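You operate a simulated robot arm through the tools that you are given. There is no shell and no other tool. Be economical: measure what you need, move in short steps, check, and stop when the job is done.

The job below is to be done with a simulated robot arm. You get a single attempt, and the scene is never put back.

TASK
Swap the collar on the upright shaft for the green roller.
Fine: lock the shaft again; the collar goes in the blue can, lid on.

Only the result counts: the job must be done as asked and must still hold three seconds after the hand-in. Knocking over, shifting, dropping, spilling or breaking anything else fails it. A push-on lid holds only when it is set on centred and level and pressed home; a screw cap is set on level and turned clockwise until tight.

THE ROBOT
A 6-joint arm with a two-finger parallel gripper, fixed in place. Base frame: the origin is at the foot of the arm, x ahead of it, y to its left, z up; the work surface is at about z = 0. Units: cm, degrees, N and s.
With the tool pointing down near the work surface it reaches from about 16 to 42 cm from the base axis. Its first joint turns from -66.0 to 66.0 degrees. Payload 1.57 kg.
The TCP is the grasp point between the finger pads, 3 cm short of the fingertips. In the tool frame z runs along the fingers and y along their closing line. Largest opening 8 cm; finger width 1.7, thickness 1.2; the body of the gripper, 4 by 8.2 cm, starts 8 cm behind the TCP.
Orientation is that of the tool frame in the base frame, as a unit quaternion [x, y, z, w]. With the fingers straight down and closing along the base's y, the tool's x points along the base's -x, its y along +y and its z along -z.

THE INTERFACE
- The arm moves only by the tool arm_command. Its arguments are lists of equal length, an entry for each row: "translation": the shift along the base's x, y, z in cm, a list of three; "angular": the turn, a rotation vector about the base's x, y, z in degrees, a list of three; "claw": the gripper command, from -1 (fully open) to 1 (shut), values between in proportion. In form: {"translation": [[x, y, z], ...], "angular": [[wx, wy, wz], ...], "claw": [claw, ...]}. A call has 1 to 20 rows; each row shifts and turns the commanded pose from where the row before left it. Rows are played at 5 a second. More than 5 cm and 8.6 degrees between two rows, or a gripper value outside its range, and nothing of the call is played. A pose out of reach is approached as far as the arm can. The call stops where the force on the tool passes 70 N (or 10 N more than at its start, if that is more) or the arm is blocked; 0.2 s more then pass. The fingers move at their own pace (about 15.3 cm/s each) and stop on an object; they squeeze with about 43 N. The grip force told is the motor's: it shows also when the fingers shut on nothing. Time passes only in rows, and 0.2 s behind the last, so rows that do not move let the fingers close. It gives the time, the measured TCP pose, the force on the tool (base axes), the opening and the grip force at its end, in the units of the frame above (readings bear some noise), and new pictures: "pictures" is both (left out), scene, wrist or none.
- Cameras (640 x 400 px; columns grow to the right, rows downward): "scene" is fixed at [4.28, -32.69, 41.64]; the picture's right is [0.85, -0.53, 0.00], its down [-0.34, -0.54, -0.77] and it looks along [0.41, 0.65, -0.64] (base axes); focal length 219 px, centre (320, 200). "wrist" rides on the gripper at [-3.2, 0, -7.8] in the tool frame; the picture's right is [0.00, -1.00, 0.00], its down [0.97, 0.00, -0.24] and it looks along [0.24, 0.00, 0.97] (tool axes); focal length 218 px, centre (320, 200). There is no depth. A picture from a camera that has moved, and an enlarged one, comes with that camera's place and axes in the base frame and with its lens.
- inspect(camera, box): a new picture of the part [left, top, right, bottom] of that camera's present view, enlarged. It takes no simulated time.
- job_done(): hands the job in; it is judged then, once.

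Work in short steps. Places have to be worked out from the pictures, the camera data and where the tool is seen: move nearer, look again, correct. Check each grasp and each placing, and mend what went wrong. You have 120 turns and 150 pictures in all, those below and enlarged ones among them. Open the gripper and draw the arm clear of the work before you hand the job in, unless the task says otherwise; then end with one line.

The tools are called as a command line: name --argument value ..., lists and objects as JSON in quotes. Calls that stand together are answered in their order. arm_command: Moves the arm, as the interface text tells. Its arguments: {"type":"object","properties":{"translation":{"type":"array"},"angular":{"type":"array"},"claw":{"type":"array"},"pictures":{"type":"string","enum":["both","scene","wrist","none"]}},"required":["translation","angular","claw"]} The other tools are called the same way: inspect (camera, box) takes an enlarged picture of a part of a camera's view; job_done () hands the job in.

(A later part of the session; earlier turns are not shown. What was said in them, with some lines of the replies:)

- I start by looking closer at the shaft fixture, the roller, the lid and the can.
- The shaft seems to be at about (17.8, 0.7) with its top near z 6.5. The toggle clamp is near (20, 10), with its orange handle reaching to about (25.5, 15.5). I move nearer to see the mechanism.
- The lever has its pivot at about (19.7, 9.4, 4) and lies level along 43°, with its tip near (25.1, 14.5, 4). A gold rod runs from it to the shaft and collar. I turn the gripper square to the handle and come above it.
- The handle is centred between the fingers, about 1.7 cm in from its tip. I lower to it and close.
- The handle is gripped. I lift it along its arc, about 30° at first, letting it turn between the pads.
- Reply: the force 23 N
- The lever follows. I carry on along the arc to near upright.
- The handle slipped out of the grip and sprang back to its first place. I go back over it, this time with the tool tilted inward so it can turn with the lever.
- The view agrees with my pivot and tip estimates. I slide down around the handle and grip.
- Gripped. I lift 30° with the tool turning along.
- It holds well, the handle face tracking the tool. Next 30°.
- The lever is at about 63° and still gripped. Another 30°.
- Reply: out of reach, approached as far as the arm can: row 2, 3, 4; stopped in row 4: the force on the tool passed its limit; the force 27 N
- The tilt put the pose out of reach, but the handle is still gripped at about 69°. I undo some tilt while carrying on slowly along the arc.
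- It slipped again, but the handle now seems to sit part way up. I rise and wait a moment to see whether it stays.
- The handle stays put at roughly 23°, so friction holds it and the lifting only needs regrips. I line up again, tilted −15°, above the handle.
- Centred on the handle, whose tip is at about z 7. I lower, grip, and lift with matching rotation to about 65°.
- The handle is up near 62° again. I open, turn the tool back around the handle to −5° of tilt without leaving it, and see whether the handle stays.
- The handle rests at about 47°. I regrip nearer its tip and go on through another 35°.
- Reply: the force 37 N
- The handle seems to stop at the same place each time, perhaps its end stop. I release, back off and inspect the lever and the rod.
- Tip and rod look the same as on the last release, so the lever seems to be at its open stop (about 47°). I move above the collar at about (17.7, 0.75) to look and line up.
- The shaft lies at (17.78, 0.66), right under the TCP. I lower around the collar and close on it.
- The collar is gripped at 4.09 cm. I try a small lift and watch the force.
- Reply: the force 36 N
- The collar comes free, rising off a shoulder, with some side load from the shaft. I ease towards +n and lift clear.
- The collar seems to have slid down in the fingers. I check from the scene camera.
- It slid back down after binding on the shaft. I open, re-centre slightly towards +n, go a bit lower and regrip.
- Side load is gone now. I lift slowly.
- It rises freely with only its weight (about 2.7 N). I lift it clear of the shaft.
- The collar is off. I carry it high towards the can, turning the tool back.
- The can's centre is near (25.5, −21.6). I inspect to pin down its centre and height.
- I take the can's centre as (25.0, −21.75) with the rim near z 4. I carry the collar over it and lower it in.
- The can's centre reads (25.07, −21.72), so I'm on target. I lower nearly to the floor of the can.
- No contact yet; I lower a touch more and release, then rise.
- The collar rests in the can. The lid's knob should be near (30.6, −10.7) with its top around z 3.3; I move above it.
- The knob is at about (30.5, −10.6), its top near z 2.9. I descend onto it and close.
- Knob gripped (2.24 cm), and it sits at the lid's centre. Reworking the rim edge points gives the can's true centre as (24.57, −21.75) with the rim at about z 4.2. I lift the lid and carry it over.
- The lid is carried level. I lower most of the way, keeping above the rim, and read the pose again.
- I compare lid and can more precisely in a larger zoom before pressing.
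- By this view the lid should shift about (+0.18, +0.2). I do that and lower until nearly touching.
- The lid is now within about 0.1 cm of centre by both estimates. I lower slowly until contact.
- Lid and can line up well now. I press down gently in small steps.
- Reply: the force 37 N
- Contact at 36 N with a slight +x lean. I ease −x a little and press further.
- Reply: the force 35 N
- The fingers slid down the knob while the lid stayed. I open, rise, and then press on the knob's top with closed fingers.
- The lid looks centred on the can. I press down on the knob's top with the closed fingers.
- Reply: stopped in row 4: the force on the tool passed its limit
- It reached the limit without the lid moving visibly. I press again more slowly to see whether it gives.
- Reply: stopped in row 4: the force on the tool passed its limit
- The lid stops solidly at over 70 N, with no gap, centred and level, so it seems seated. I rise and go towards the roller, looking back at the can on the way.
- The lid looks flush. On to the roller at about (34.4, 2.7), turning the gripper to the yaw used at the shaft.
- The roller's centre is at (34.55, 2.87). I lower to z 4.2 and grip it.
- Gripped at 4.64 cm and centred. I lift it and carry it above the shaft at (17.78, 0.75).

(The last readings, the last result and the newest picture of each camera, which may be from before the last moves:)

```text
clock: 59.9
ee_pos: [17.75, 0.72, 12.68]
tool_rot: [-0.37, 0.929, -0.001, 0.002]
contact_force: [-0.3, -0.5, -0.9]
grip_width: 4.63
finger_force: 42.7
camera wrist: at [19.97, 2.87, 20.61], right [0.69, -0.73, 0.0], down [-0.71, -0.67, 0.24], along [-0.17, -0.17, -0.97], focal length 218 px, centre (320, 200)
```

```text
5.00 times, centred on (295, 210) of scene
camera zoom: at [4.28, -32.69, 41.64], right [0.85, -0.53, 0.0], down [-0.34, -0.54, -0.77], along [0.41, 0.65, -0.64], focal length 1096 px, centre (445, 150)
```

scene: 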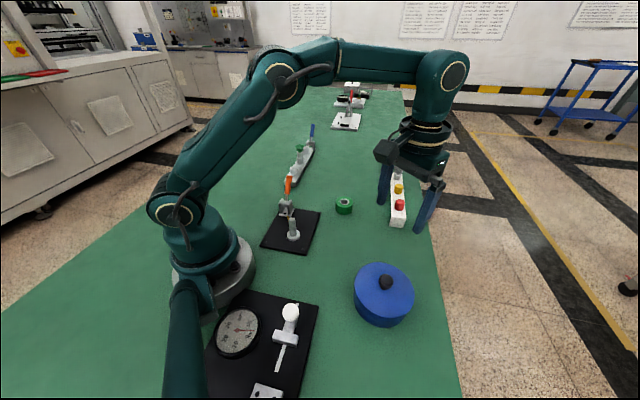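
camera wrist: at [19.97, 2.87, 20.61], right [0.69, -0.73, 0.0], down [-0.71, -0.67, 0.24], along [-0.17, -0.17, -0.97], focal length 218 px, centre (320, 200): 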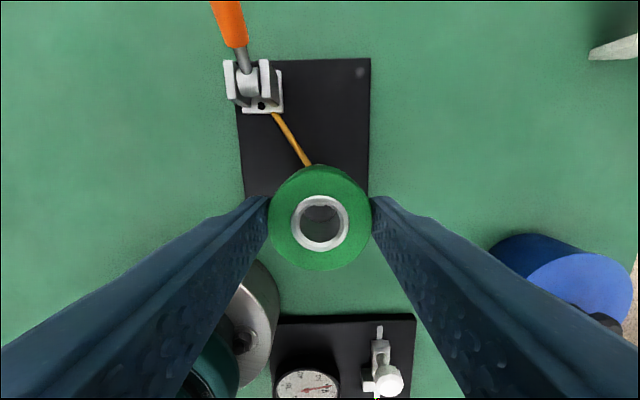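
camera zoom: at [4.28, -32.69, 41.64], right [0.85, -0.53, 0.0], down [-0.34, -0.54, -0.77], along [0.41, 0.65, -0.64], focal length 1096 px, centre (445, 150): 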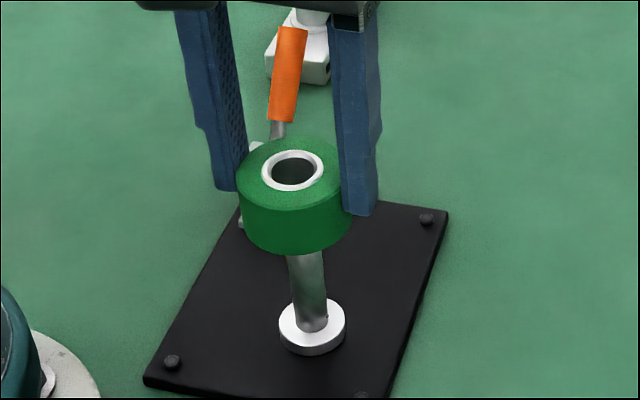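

I look through the bore for the shaft.

inspect --camera "wrist" --box '[270, 160, 370, 280]'

```text
3.33 times, centred on (320, 220) of wrist
camera zoom: at [19.97, 2.87, 20.61], right [0.69, -0.73, 0.0], down [-0.71, -0.67, 0.24], along [-0.17, -0.17, -0.97], focal length 728 px, centre (320, 133)
```

zoom: 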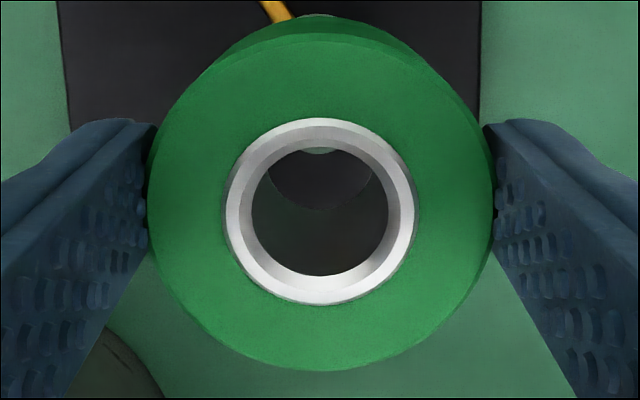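

Bore and shaft look lined up sideways. I descend slowly and watch the force.

arm_command --translation '[[0, 0, -0.8], [0, 0, -0.5], [0, 0, -0.3], [0, 0, -0.3], [0, 0, -0.3], [0, 0, -0.3]]' --angular '[[0, 0, 0], [0, 0, 0], [0, 0, 0], [0, 0, 0], [0, 0, 0], [0, 0, 0]]' --claw '[1, 1, 1, 1, 1, 1]' --pictures "wrist"

inspect --camera "scene" --box '[265, 170, 325, 250]'

inspect --camera "wrist" --box '[270, 160, 370, 280]'

```text
clock: 61.3
ee_pos: [17.75, 0.57, 10.4]
tool_rot: [-0.37, 0.929, -0.001, 0.003]
contact_force: [2.1, 0.9, 3.3]
grip_width: 4.65
finger_force: 43.1
camera wrist: at [20.03, 2.92, 18.33], right [0.69, -0.73, 0.01], down [-0.71, -0.67, 0.23], along [-0.17, -0.17, -0.97], focal length 218 px, centre (320, 200)
```

wrist: 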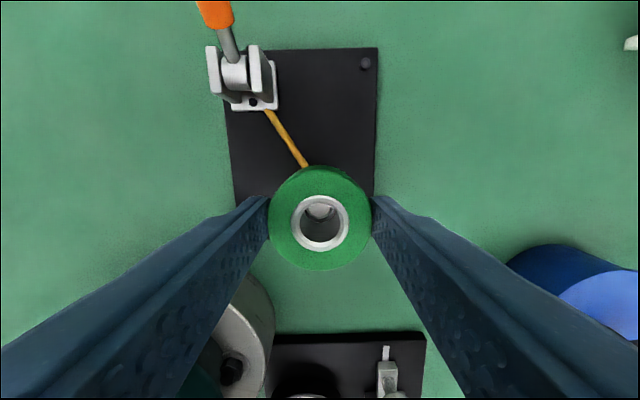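

```text
5.00 times, centred on (295, 210) of scene
camera zoom: at [4.28, -32.69, 41.64], right [0.85, -0.53, 0.0], down [-0.34, -0.54, -0.77], along [0.41, 0.65, -0.64], focal length 1096 px, centre (445, 150)
```

zoom: 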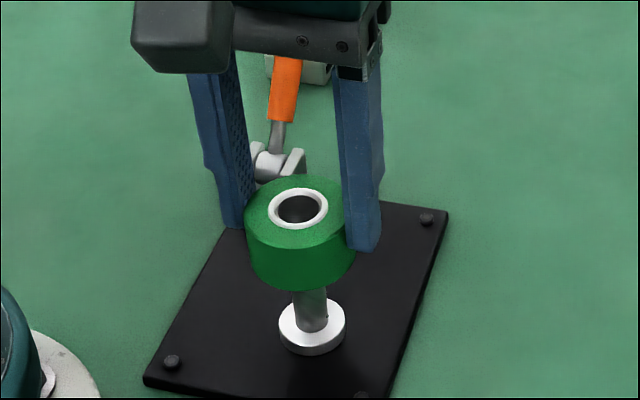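

```text
3.33 times, centred on (320, 220) of wrist
camera zoom: at [20.03, 2.92, 18.33], right [0.69, -0.73, 0.01], down [-0.71, -0.67, 0.23], along [-0.17, -0.17, -0.97], focal length 728 px, centre (320, 133)
```

zoom: 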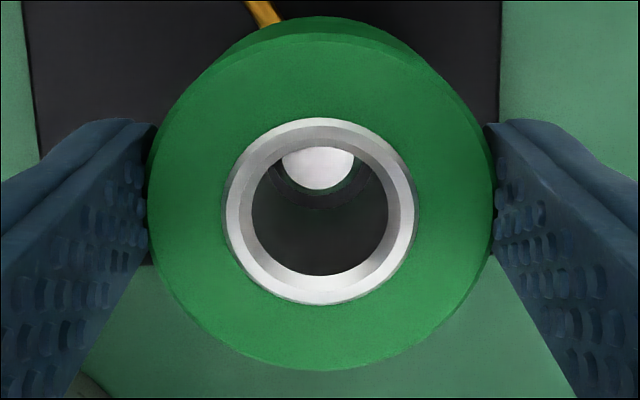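

The shaft's top shows in the bore at about (17.71, 0.69), so the bore is around it. I continue down gently.

arm_command --translation '[[0, 0, -0.3], [0, 0, -0.3], [0, 0, -0.3]]' --angular '[[0, 0, 0], [0, 0, 0], [0, 0, 0]]' --claw '[1, 1, 1]' --pictures "none"

inspect --camera "wrist" --box '[270, 160, 370, 280]'

```text
clock: 62.1
ee_pos: [17.74, 0.66, 9.55]
tool_rot: [-0.37, 0.929, -0.001, 0.003]
contact_force: [4.1, 4.5, 1.8]
grip_width: 4.62
finger_force: 43.5
```

```text
3.33 times, centred on (320, 220) of wrist
camera zoom: at [20.05, 2.93, 17.43], right [0.69, -0.73, 0.0], down [-0.71, -0.67, 0.24], along [-0.17, -0.17, -0.97], focal length 728 px, centre (320, 133)
```

zoom: 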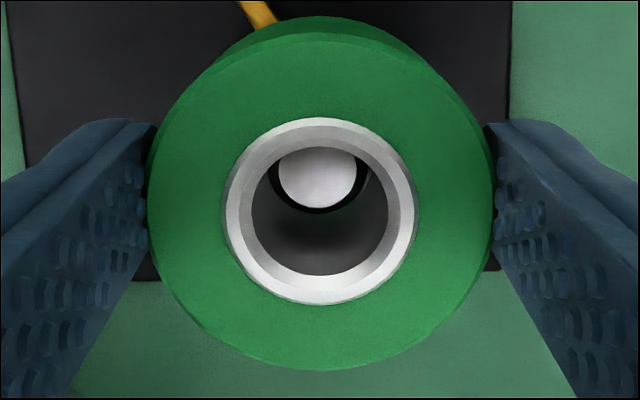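

Sliding on with a small side force along +d; I shift that way slightly and go on.

arm_command --translation '[[0.05, 0.09, -0.2], [0, 0, -0.4], [0, 0, -0.4], [0, 0, -0.4]]' --angular '[[0, 0, 0], [0, 0, 0], [0, 0, 0], [0, 0, 0]]' --claw '[1, 1, 1, 1]' --pictures "none"

inspect --camera "scene" --box '[265, 170, 325, 250]'

```text
clock: 63.1
ee_pos: [17.72, 0.59, 8.2]
tool_rot: [-0.37, 0.929, -0.001, 0.002]
contact_force: [3.2, 2.3, 1.7]
grip_width: 4.64
finger_force: 43.1
```

```text
5.00 times, centred on (295, 210) of scene
camera zoom: at [4.28, -32.69, 41.64], right [0.85, -0.53, 0.0], down [-0.34, -0.54, -0.77], along [0.41, 0.65, -0.64], focal length 1096 px, centre (445, 150)
```

zoom: 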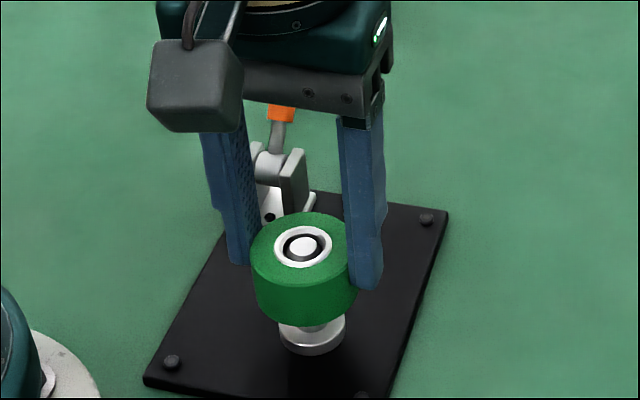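

It is well down the shaft. I keep lowering towards the shoulder.

arm_command --translation '[[0, 0, -0.4], [0, 0, -0.4], [0, 0, -0.4], [0, 0, -0.3], [0, 0, -0.3]]' --angular '[[0, 0, 0], [0, 0, 0], [0, 0, 0], [0, 0, 0], [0, 0, 0]]' --claw '[1, 1, 1, 1, 1]' --pictures "none"

inspect --camera "scene" --box '[265, 170, 325, 250]'

```text
clock: 64.3
ee_pos: [17.68, 0.72, 6.42]
tool_rot: [-0.37, 0.929, -0.002, 0.003]
contact_force: [1.9, 1.7, 3.0]
grip_width: 4.64
finger_force: 43.0
```

```text
5.00 times, centred on (295, 210) of scene
camera zoom: at [4.28, -32.69, 41.64], right [0.85, -0.53, 0.0], down [-0.34, -0.54, -0.77], along [0.41, 0.65, -0.64], focal length 1096 px, centre (445, 150)
```

zoom: 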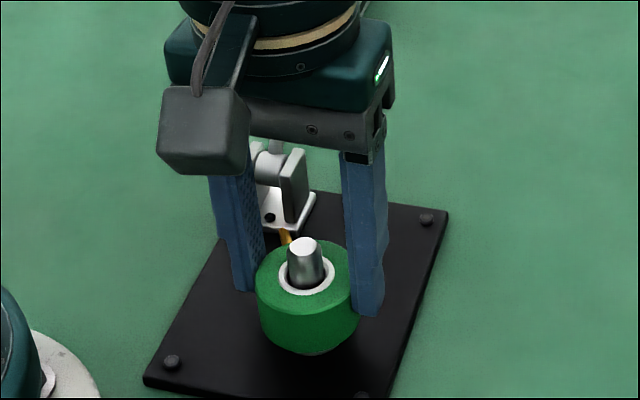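

Almost down; I continue in small steps until it bears on the shoulder.

arm_command --translation '[[0, 0, -0.2], [0, 0, -0.2], [0, 0, -0.2], [0, 0, -0.15], [0, 0, -0.15]]' --angular '[[0, 0, 0], [0, 0, 0], [0, 0, 0], [0, 0, 0], [0, 0, 0]]' --claw '[1, 1, 1, 1, 1]' --pictures "none"

inspect --camera "scene" --box '[265, 170, 325, 250]'

```text
clock: 65.5
ee_pos: [17.72, 0.78, 5.32]
tool_rot: [-0.369, 0.929, -0.001, 0.002]
contact_force: [-6.6, 0.4, 49.7]
grip_width: 4.64
finger_force: 43.3
```

```text
5.00 times, centred on (295, 210) of scene
camera zoom: at [4.27, -32.69, 41.64], right [0.85, -0.53, 0.0], down [-0.34, -0.54, -0.77], along [0.41, 0.65, -0.64], focal length 1096 px, centre (445, 150)
```

zoom: 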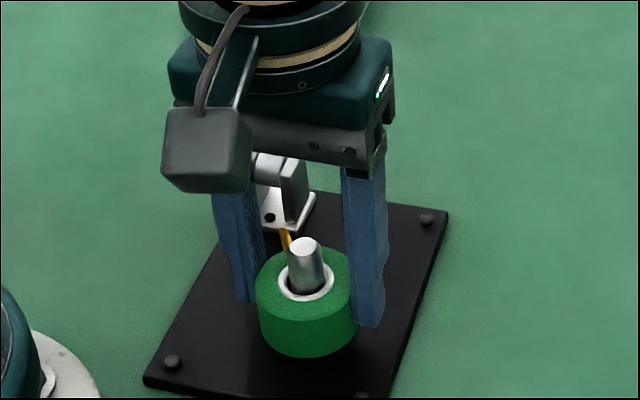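

Firm contact, so the roller is on the shoulder. I unload a little, open and rise.

arm_command --translation '[[0, 0, 0.2], [0, 0, 0], [0, 0, 0], [0, 0, 2], [0, 0, 3], [0, 0, 4]]' --angular '[[0, 0, 0], [0, 0, 0], [0, 0, 0], [0, 0, 0], [0, 0, 0], [0, 0, 0]]' --claw '[1, -0.5, -0.6, -0.6, -0.6, -0.6]' --pictures "wrist"

inspect --camera "scene" --box '[265, 170, 325, 250]'

```text
clock: 66.9
ee_pos: [17.64, 0.64, 14.72]
tool_rot: [-0.37, 0.929, -0.002, 0.002]
contact_force: [0.3, 0.5, 0.0]
grip_width: 6.42
finger_force: 0.0
camera wrist: at [19.97, 2.91, 22.55], right [0.69, -0.73, 0.0], down [-0.71, -0.67, 0.24], along [-0.17, -0.17, -0.97], focal length 218 px, centre (320, 200)
```

wrist: 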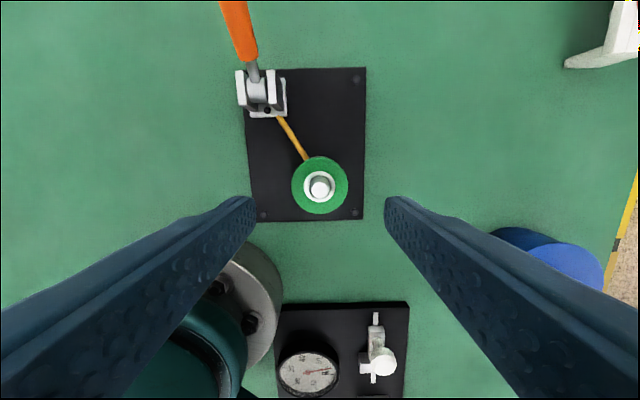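

```text
5.00 times, centred on (295, 210) of scene
camera zoom: at [4.28, -32.69, 41.64], right [0.85, -0.53, 0.0], down [-0.34, -0.54, -0.77], along [0.41, 0.65, -0.64], focal length 1096 px, centre (445, 150)
```

zoom: 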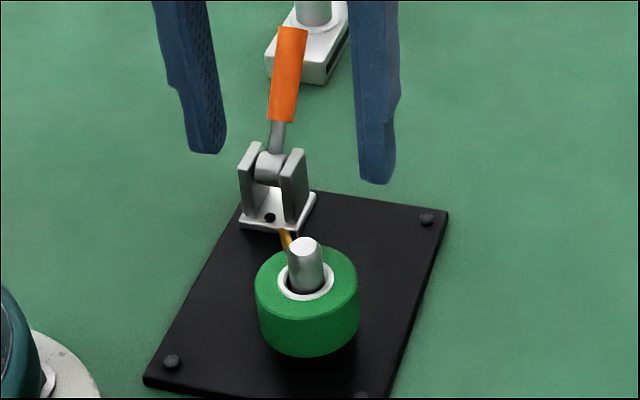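

The roller is seated. Now I lock the shaft: with closed fingers I will push the handle back down. I move above it first.

arm_command --translation '[[0.6, 2, 1], [0.9, 2.5, 0], [0.9, 2.5, 0], [1.0, 2.2, 0], [0.94, 1.7, 0], [0, 0, 0]]' --angular '[[0, 0, 0], [0, 0, 0], [0, 0, 0], [0, 0, 0], [0, 0, 0], [0, 0, 0]]' --claw '[-0.6, 0, 0.5, 1, 1, 1]' --pictures "wrist"

inspect --camera "scene" --box '[260, 140, 335, 240]'

```text
clock: 68.3
ee_pos: [22.16, 11.92, 15.64]
tool_rot: [-0.37, 0.929, -0.001, 0.002]
contact_force: [-0.1, 0.3, 0.2]
grip_width: 0.03
finger_force: 21.7
camera wrist: at [24.4, 14.04, 23.55], right [0.69, -0.73, 0.0], down [-0.71, -0.67, 0.24], along [-0.17, -0.17, -0.97], focal length 218 px, centre (320, 200)
```

wrist: 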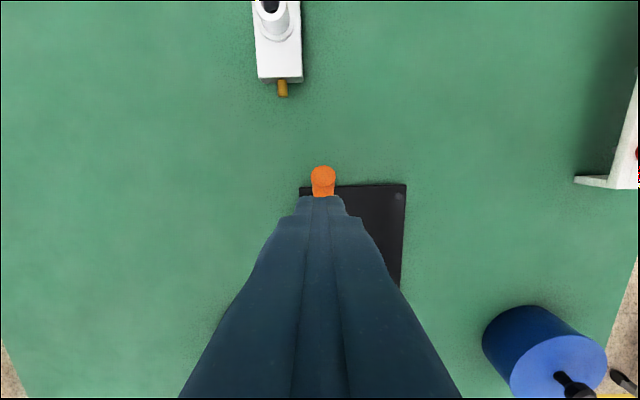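

```text
4.00 times, centred on (298, 190) of scene
camera zoom: at [4.28, -32.69, 41.64], right [0.85, -0.53, 0.0], down [-0.34, -0.54, -0.77], along [0.41, 0.65, -0.64], focal length 877 px, centre (410, 240)
```

zoom: 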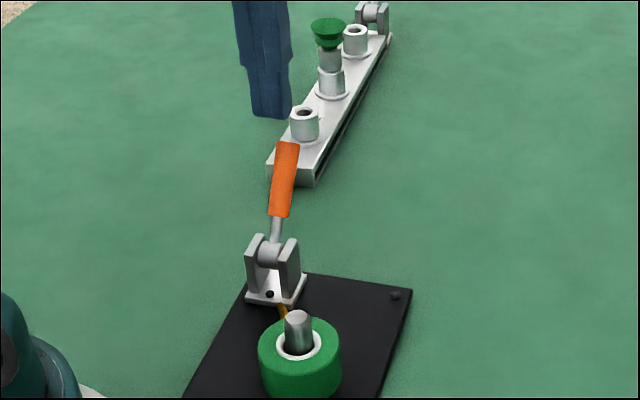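

The handle's tip is where I expect. I push down while moving outward along its arc.

arm_command --translation '[[0, 0, -1.4], [0.04, 0.03, -1.2], [0.11, 0.1, -0.55], [0.11, 0.1, -0.55], [0.18, 0.17, -0.35], [0.18, 0.17, -0.35], [0.18, 0.17, -0.4], [0.18, 0.17, -0.4]]' --angular '[[0, 0, 0], [0, 0, 0], [0, 0, 0], [0, 0, 0], [0, 0, 0], [0, 0, 0], [0, 0, 0], [0, 0, 0]]' --claw '[1, 1, 1, 1, 1, 1, 1, 1]' --pictures "wrist"

inspect --camera "scene" --box '[260, 140, 335, 240]'

```text
clock: 70.1
ee_pos: [23.17, 12.57, 10.34]
tool_rot: [-0.37, 0.929, -0.001, 0.001]
contact_force: [0.2, -0.4, 0.2]
grip_width: 0.0
finger_force: 21.7
camera wrist: at [25.47, 14.86, 18.24], right [0.69, -0.73, 0.0], down [-0.71, -0.67, 0.24], along [-0.17, -0.17, -0.97], focal length 218 px, centre (320, 200)
```

wrist: 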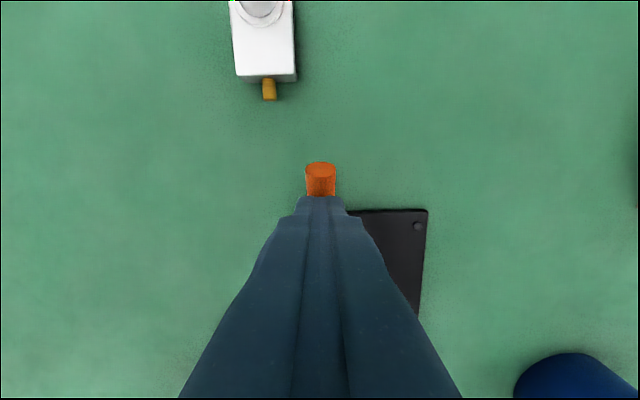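

```text
4.00 times, centred on (298, 190) of scene
camera zoom: at [4.28, -32.69, 41.64], right [0.85, -0.53, 0.0], down [-0.34, -0.54, -0.77], along [0.41, 0.65, -0.64], focal length 877 px, centre (410, 240)
```

zoom: 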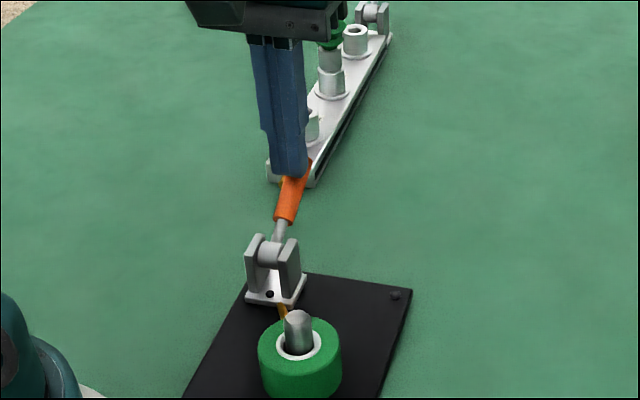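

The handle is going down. I continue to the level position.

arm_command --translation '[[0.15, 0.14, -0.45], [0.15, 0.14, -0.45], [0.11, 0.1, -0.45], [0.11, 0.1, -0.45], [0.07, 0.07, -0.4], [0.07, 0.07, -0.3], [0, 0, -0.15]]' --angular '[[0, 0, 0], [0, 0, 0], [0, 0, 0], [0, 0, 0], [0, 0, 0], [0, 0, 0], [0, 0, 0]]' --claw '[1, 1, 1, 1, 1, 1, 1]' --pictures "wrist"

inspect --camera "scene" --box '[260, 140, 335, 240]'

```text
clock: 71.7
ee_pos: [23.75, 13.25, 7.76]
tool_rot: [-0.369, 0.929, -0.002, 0.003]
contact_force: [-2.7, -3.1, 16.9]
grip_width: 0.0
finger_force: 21.4
camera wrist: at [26.11, 15.48, 15.67], right [0.69, -0.73, 0.0], down [-0.71, -0.67, 0.24], along [-0.17, -0.17, -0.97], focal length 218 px, centre (320, 200)
```

wrist: 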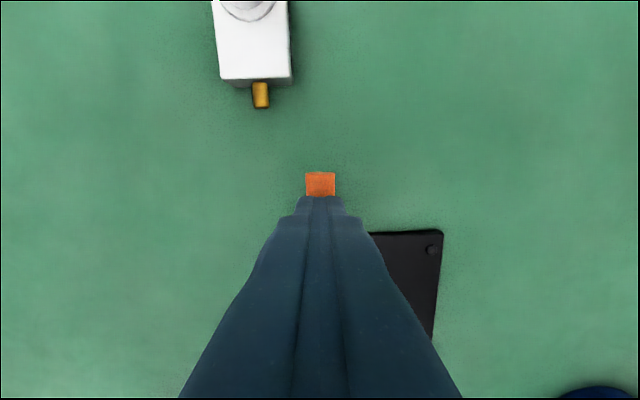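

```text
4.00 times, centred on (298, 190) of scene
camera zoom: at [4.28, -32.69, 41.64], right [0.85, -0.53, 0.0], down [-0.34, -0.54, -0.77], along [0.41, 0.65, -0.64], focal length 877 px, centre (410, 240)
```

zoom: 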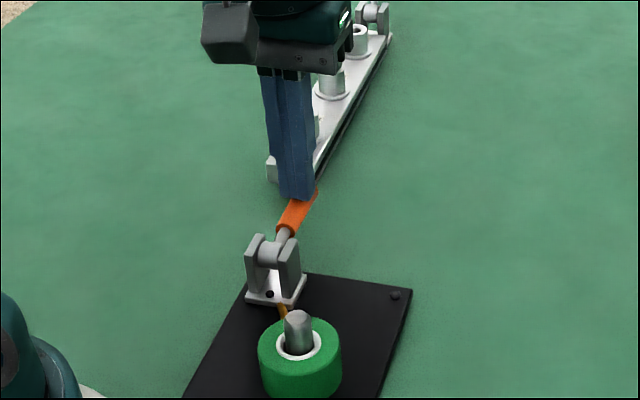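

Near level with 17 N of push. I press a little more, then rise and compare with the starting picture.

arm_command --translation '[[0, 0, -0.12], [0, 0, -0.12], [0, 0, -0.1], [0, 0, 0]]' --angular '[[0, 0, 0], [0, 0, 0], [0, 0, 0], [0, 0, 0]]' --claw '[1, 1, 1, 1]' --pictures "none"

arm_command --translation '[[0, 0, 2], [0, 0, 4], [0, 0, 4], [0, 0, 3]]' --angular '[[0, 0, 0], [0, 0, 0], [0, 0, 0], [0, 0, 0]]' --claw '[1, 1, 0, -0.5]' --pictures "none"

inspect --camera "scene" --box '[265, 170, 325, 250]'

```text
clock: 72.3
ee_pos: [23.71, 13.2, 7.84]
tool_rot: [-0.37, 0.929, -0.001, 0.004]
contact_force: [-2.8, -0.5, 11.4]
grip_width: 0.02
finger_force: 21.1
stopped in row 3: the force on the tool passed its limit (the readings are from after the stop); the commanded pose is now the measured one
```

```text
clock: 73.3
ee_pos: [23.81, 13.21, 20.69]
tool_rot: [-0.369, 0.929, -0.001, 0.003]
contact_force: [-0.5, -0.5, -0.3]
grip_width: 6.02
finger_force: 0.2
```

```text
5.00 times, centred on (295, 210) of scene
camera zoom: at [4.28, -32.69, 41.64], right [0.85, -0.53, 0.0], down [-0.34, -0.54, -0.77], along [0.41, 0.65, -0.64], focal length 1096 px, centre (445, 150)
```

zoom: 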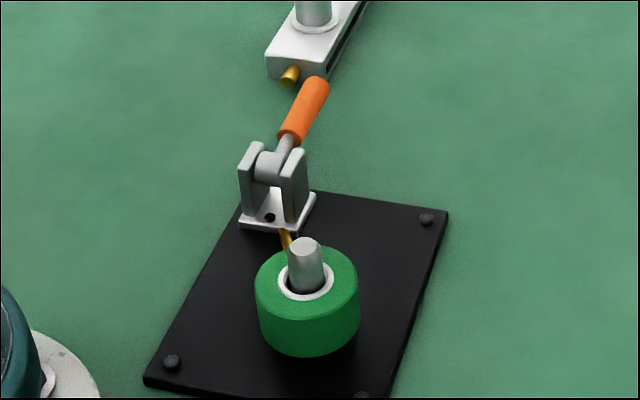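

The handle is back exactly where it began, so the shaft is locked. For certainty about the lid I take a slanted look at the can from the side.

arm_command --translation '[[0.3, -4, 0], [0.3, -4, 0], [0.3, -4, 0], [0.3, -4, -1], [0.3, -3, -1], [0.3, 0, -1], [0, 0, -1], [0, 0, -1], [0, 0, -1], [0, 0, -1], [0, 0, 0]]' --angular '[[0, 0, -7.2], [0, 0, -7.2], [0, 0, -7.2], [0, 0, -7.2], [0, 0, -7.2], [0, 0, -7.2], [-8, 0, 0], [-8, 0, 0], [-8, 0, 0], [-8, 0, 0], [-8, 0, 0]]' --claw '[-1, -1, -1, -1, -1, -1, -1, -1, -1, -1, -1]' --pictures "wrist"

```text
clock: 75.7
ee_pos: [25.6, -5.66, 13.65]
tool_rot: [-0.003, 0.939, -0.345, 0.001]
contact_force: [-0.2, 0.1, 0.4]
grip_width: 8.01
finger_force: 0.1
camera wrist: at [28.79, -0.61, 19.75], right [0.0, -0.76, 0.65], down [-0.97, 0.15, 0.18], along [-0.24, -0.63, -0.74], focal length 218 px, centre (320, 200)
```

wrist: 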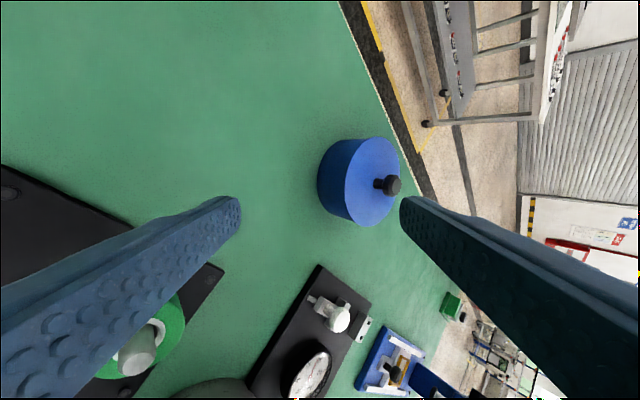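

inspect --camera "wrist" --box '[305, 125, 415, 235]'

```text
3.64 times, centred on (360, 180) of wrist
camera zoom: at [28.79, -0.61, 19.75], right [0.0, -0.76, 0.65], down [-0.97, 0.15, 0.18], along [-0.24, -0.63, -0.74], focal length 794 px, centre (174, 273)
```

zoom: 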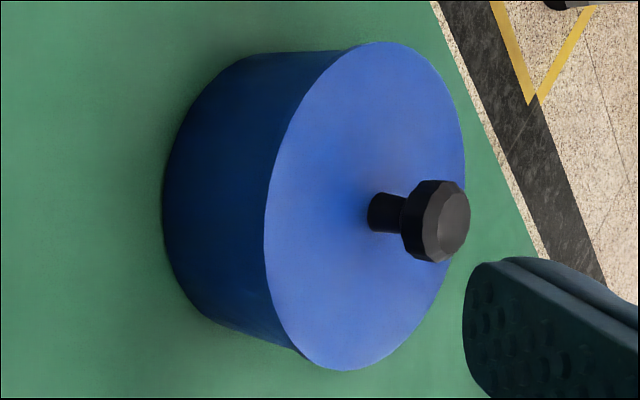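

The lid sits flush, level and centred with no gap. I draw the arm up clear with the gripper open.

arm_command --translation '[[0, 0, 2], [0, 0, 2], [0, 0, 2], [0, 0, 2], [0, 0, 0], [0, 0, 0]]' --angular '[[8, 0, 0], [8, 0, 0], [8, 0, 0], [8, 0, 0], [8, 0, 0], [0, 0, 0]]' --claw '[-1, -1, -1, -1, -1, -1]' --pictures "scene"

```text
clock: 77.1
ee_pos: [25.57, -5.75, 21.76]
tool_rot: [-0.002, 1.0, -0.002, 0.002]
contact_force: [0.8, 0.1, -0.2]
grip_width: 7.98
finger_force: 0.1
```

scene: 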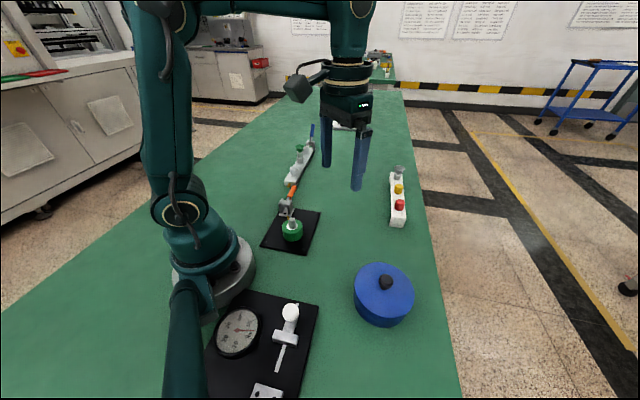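

Everything is in place and the arm is clear, so I hand the job in.

job_done

```text
The job is handed in.
```

The green roller is on the shaft with the lever back in its locked position, and the collar is in the blue can with the lid pressed on flush and level.
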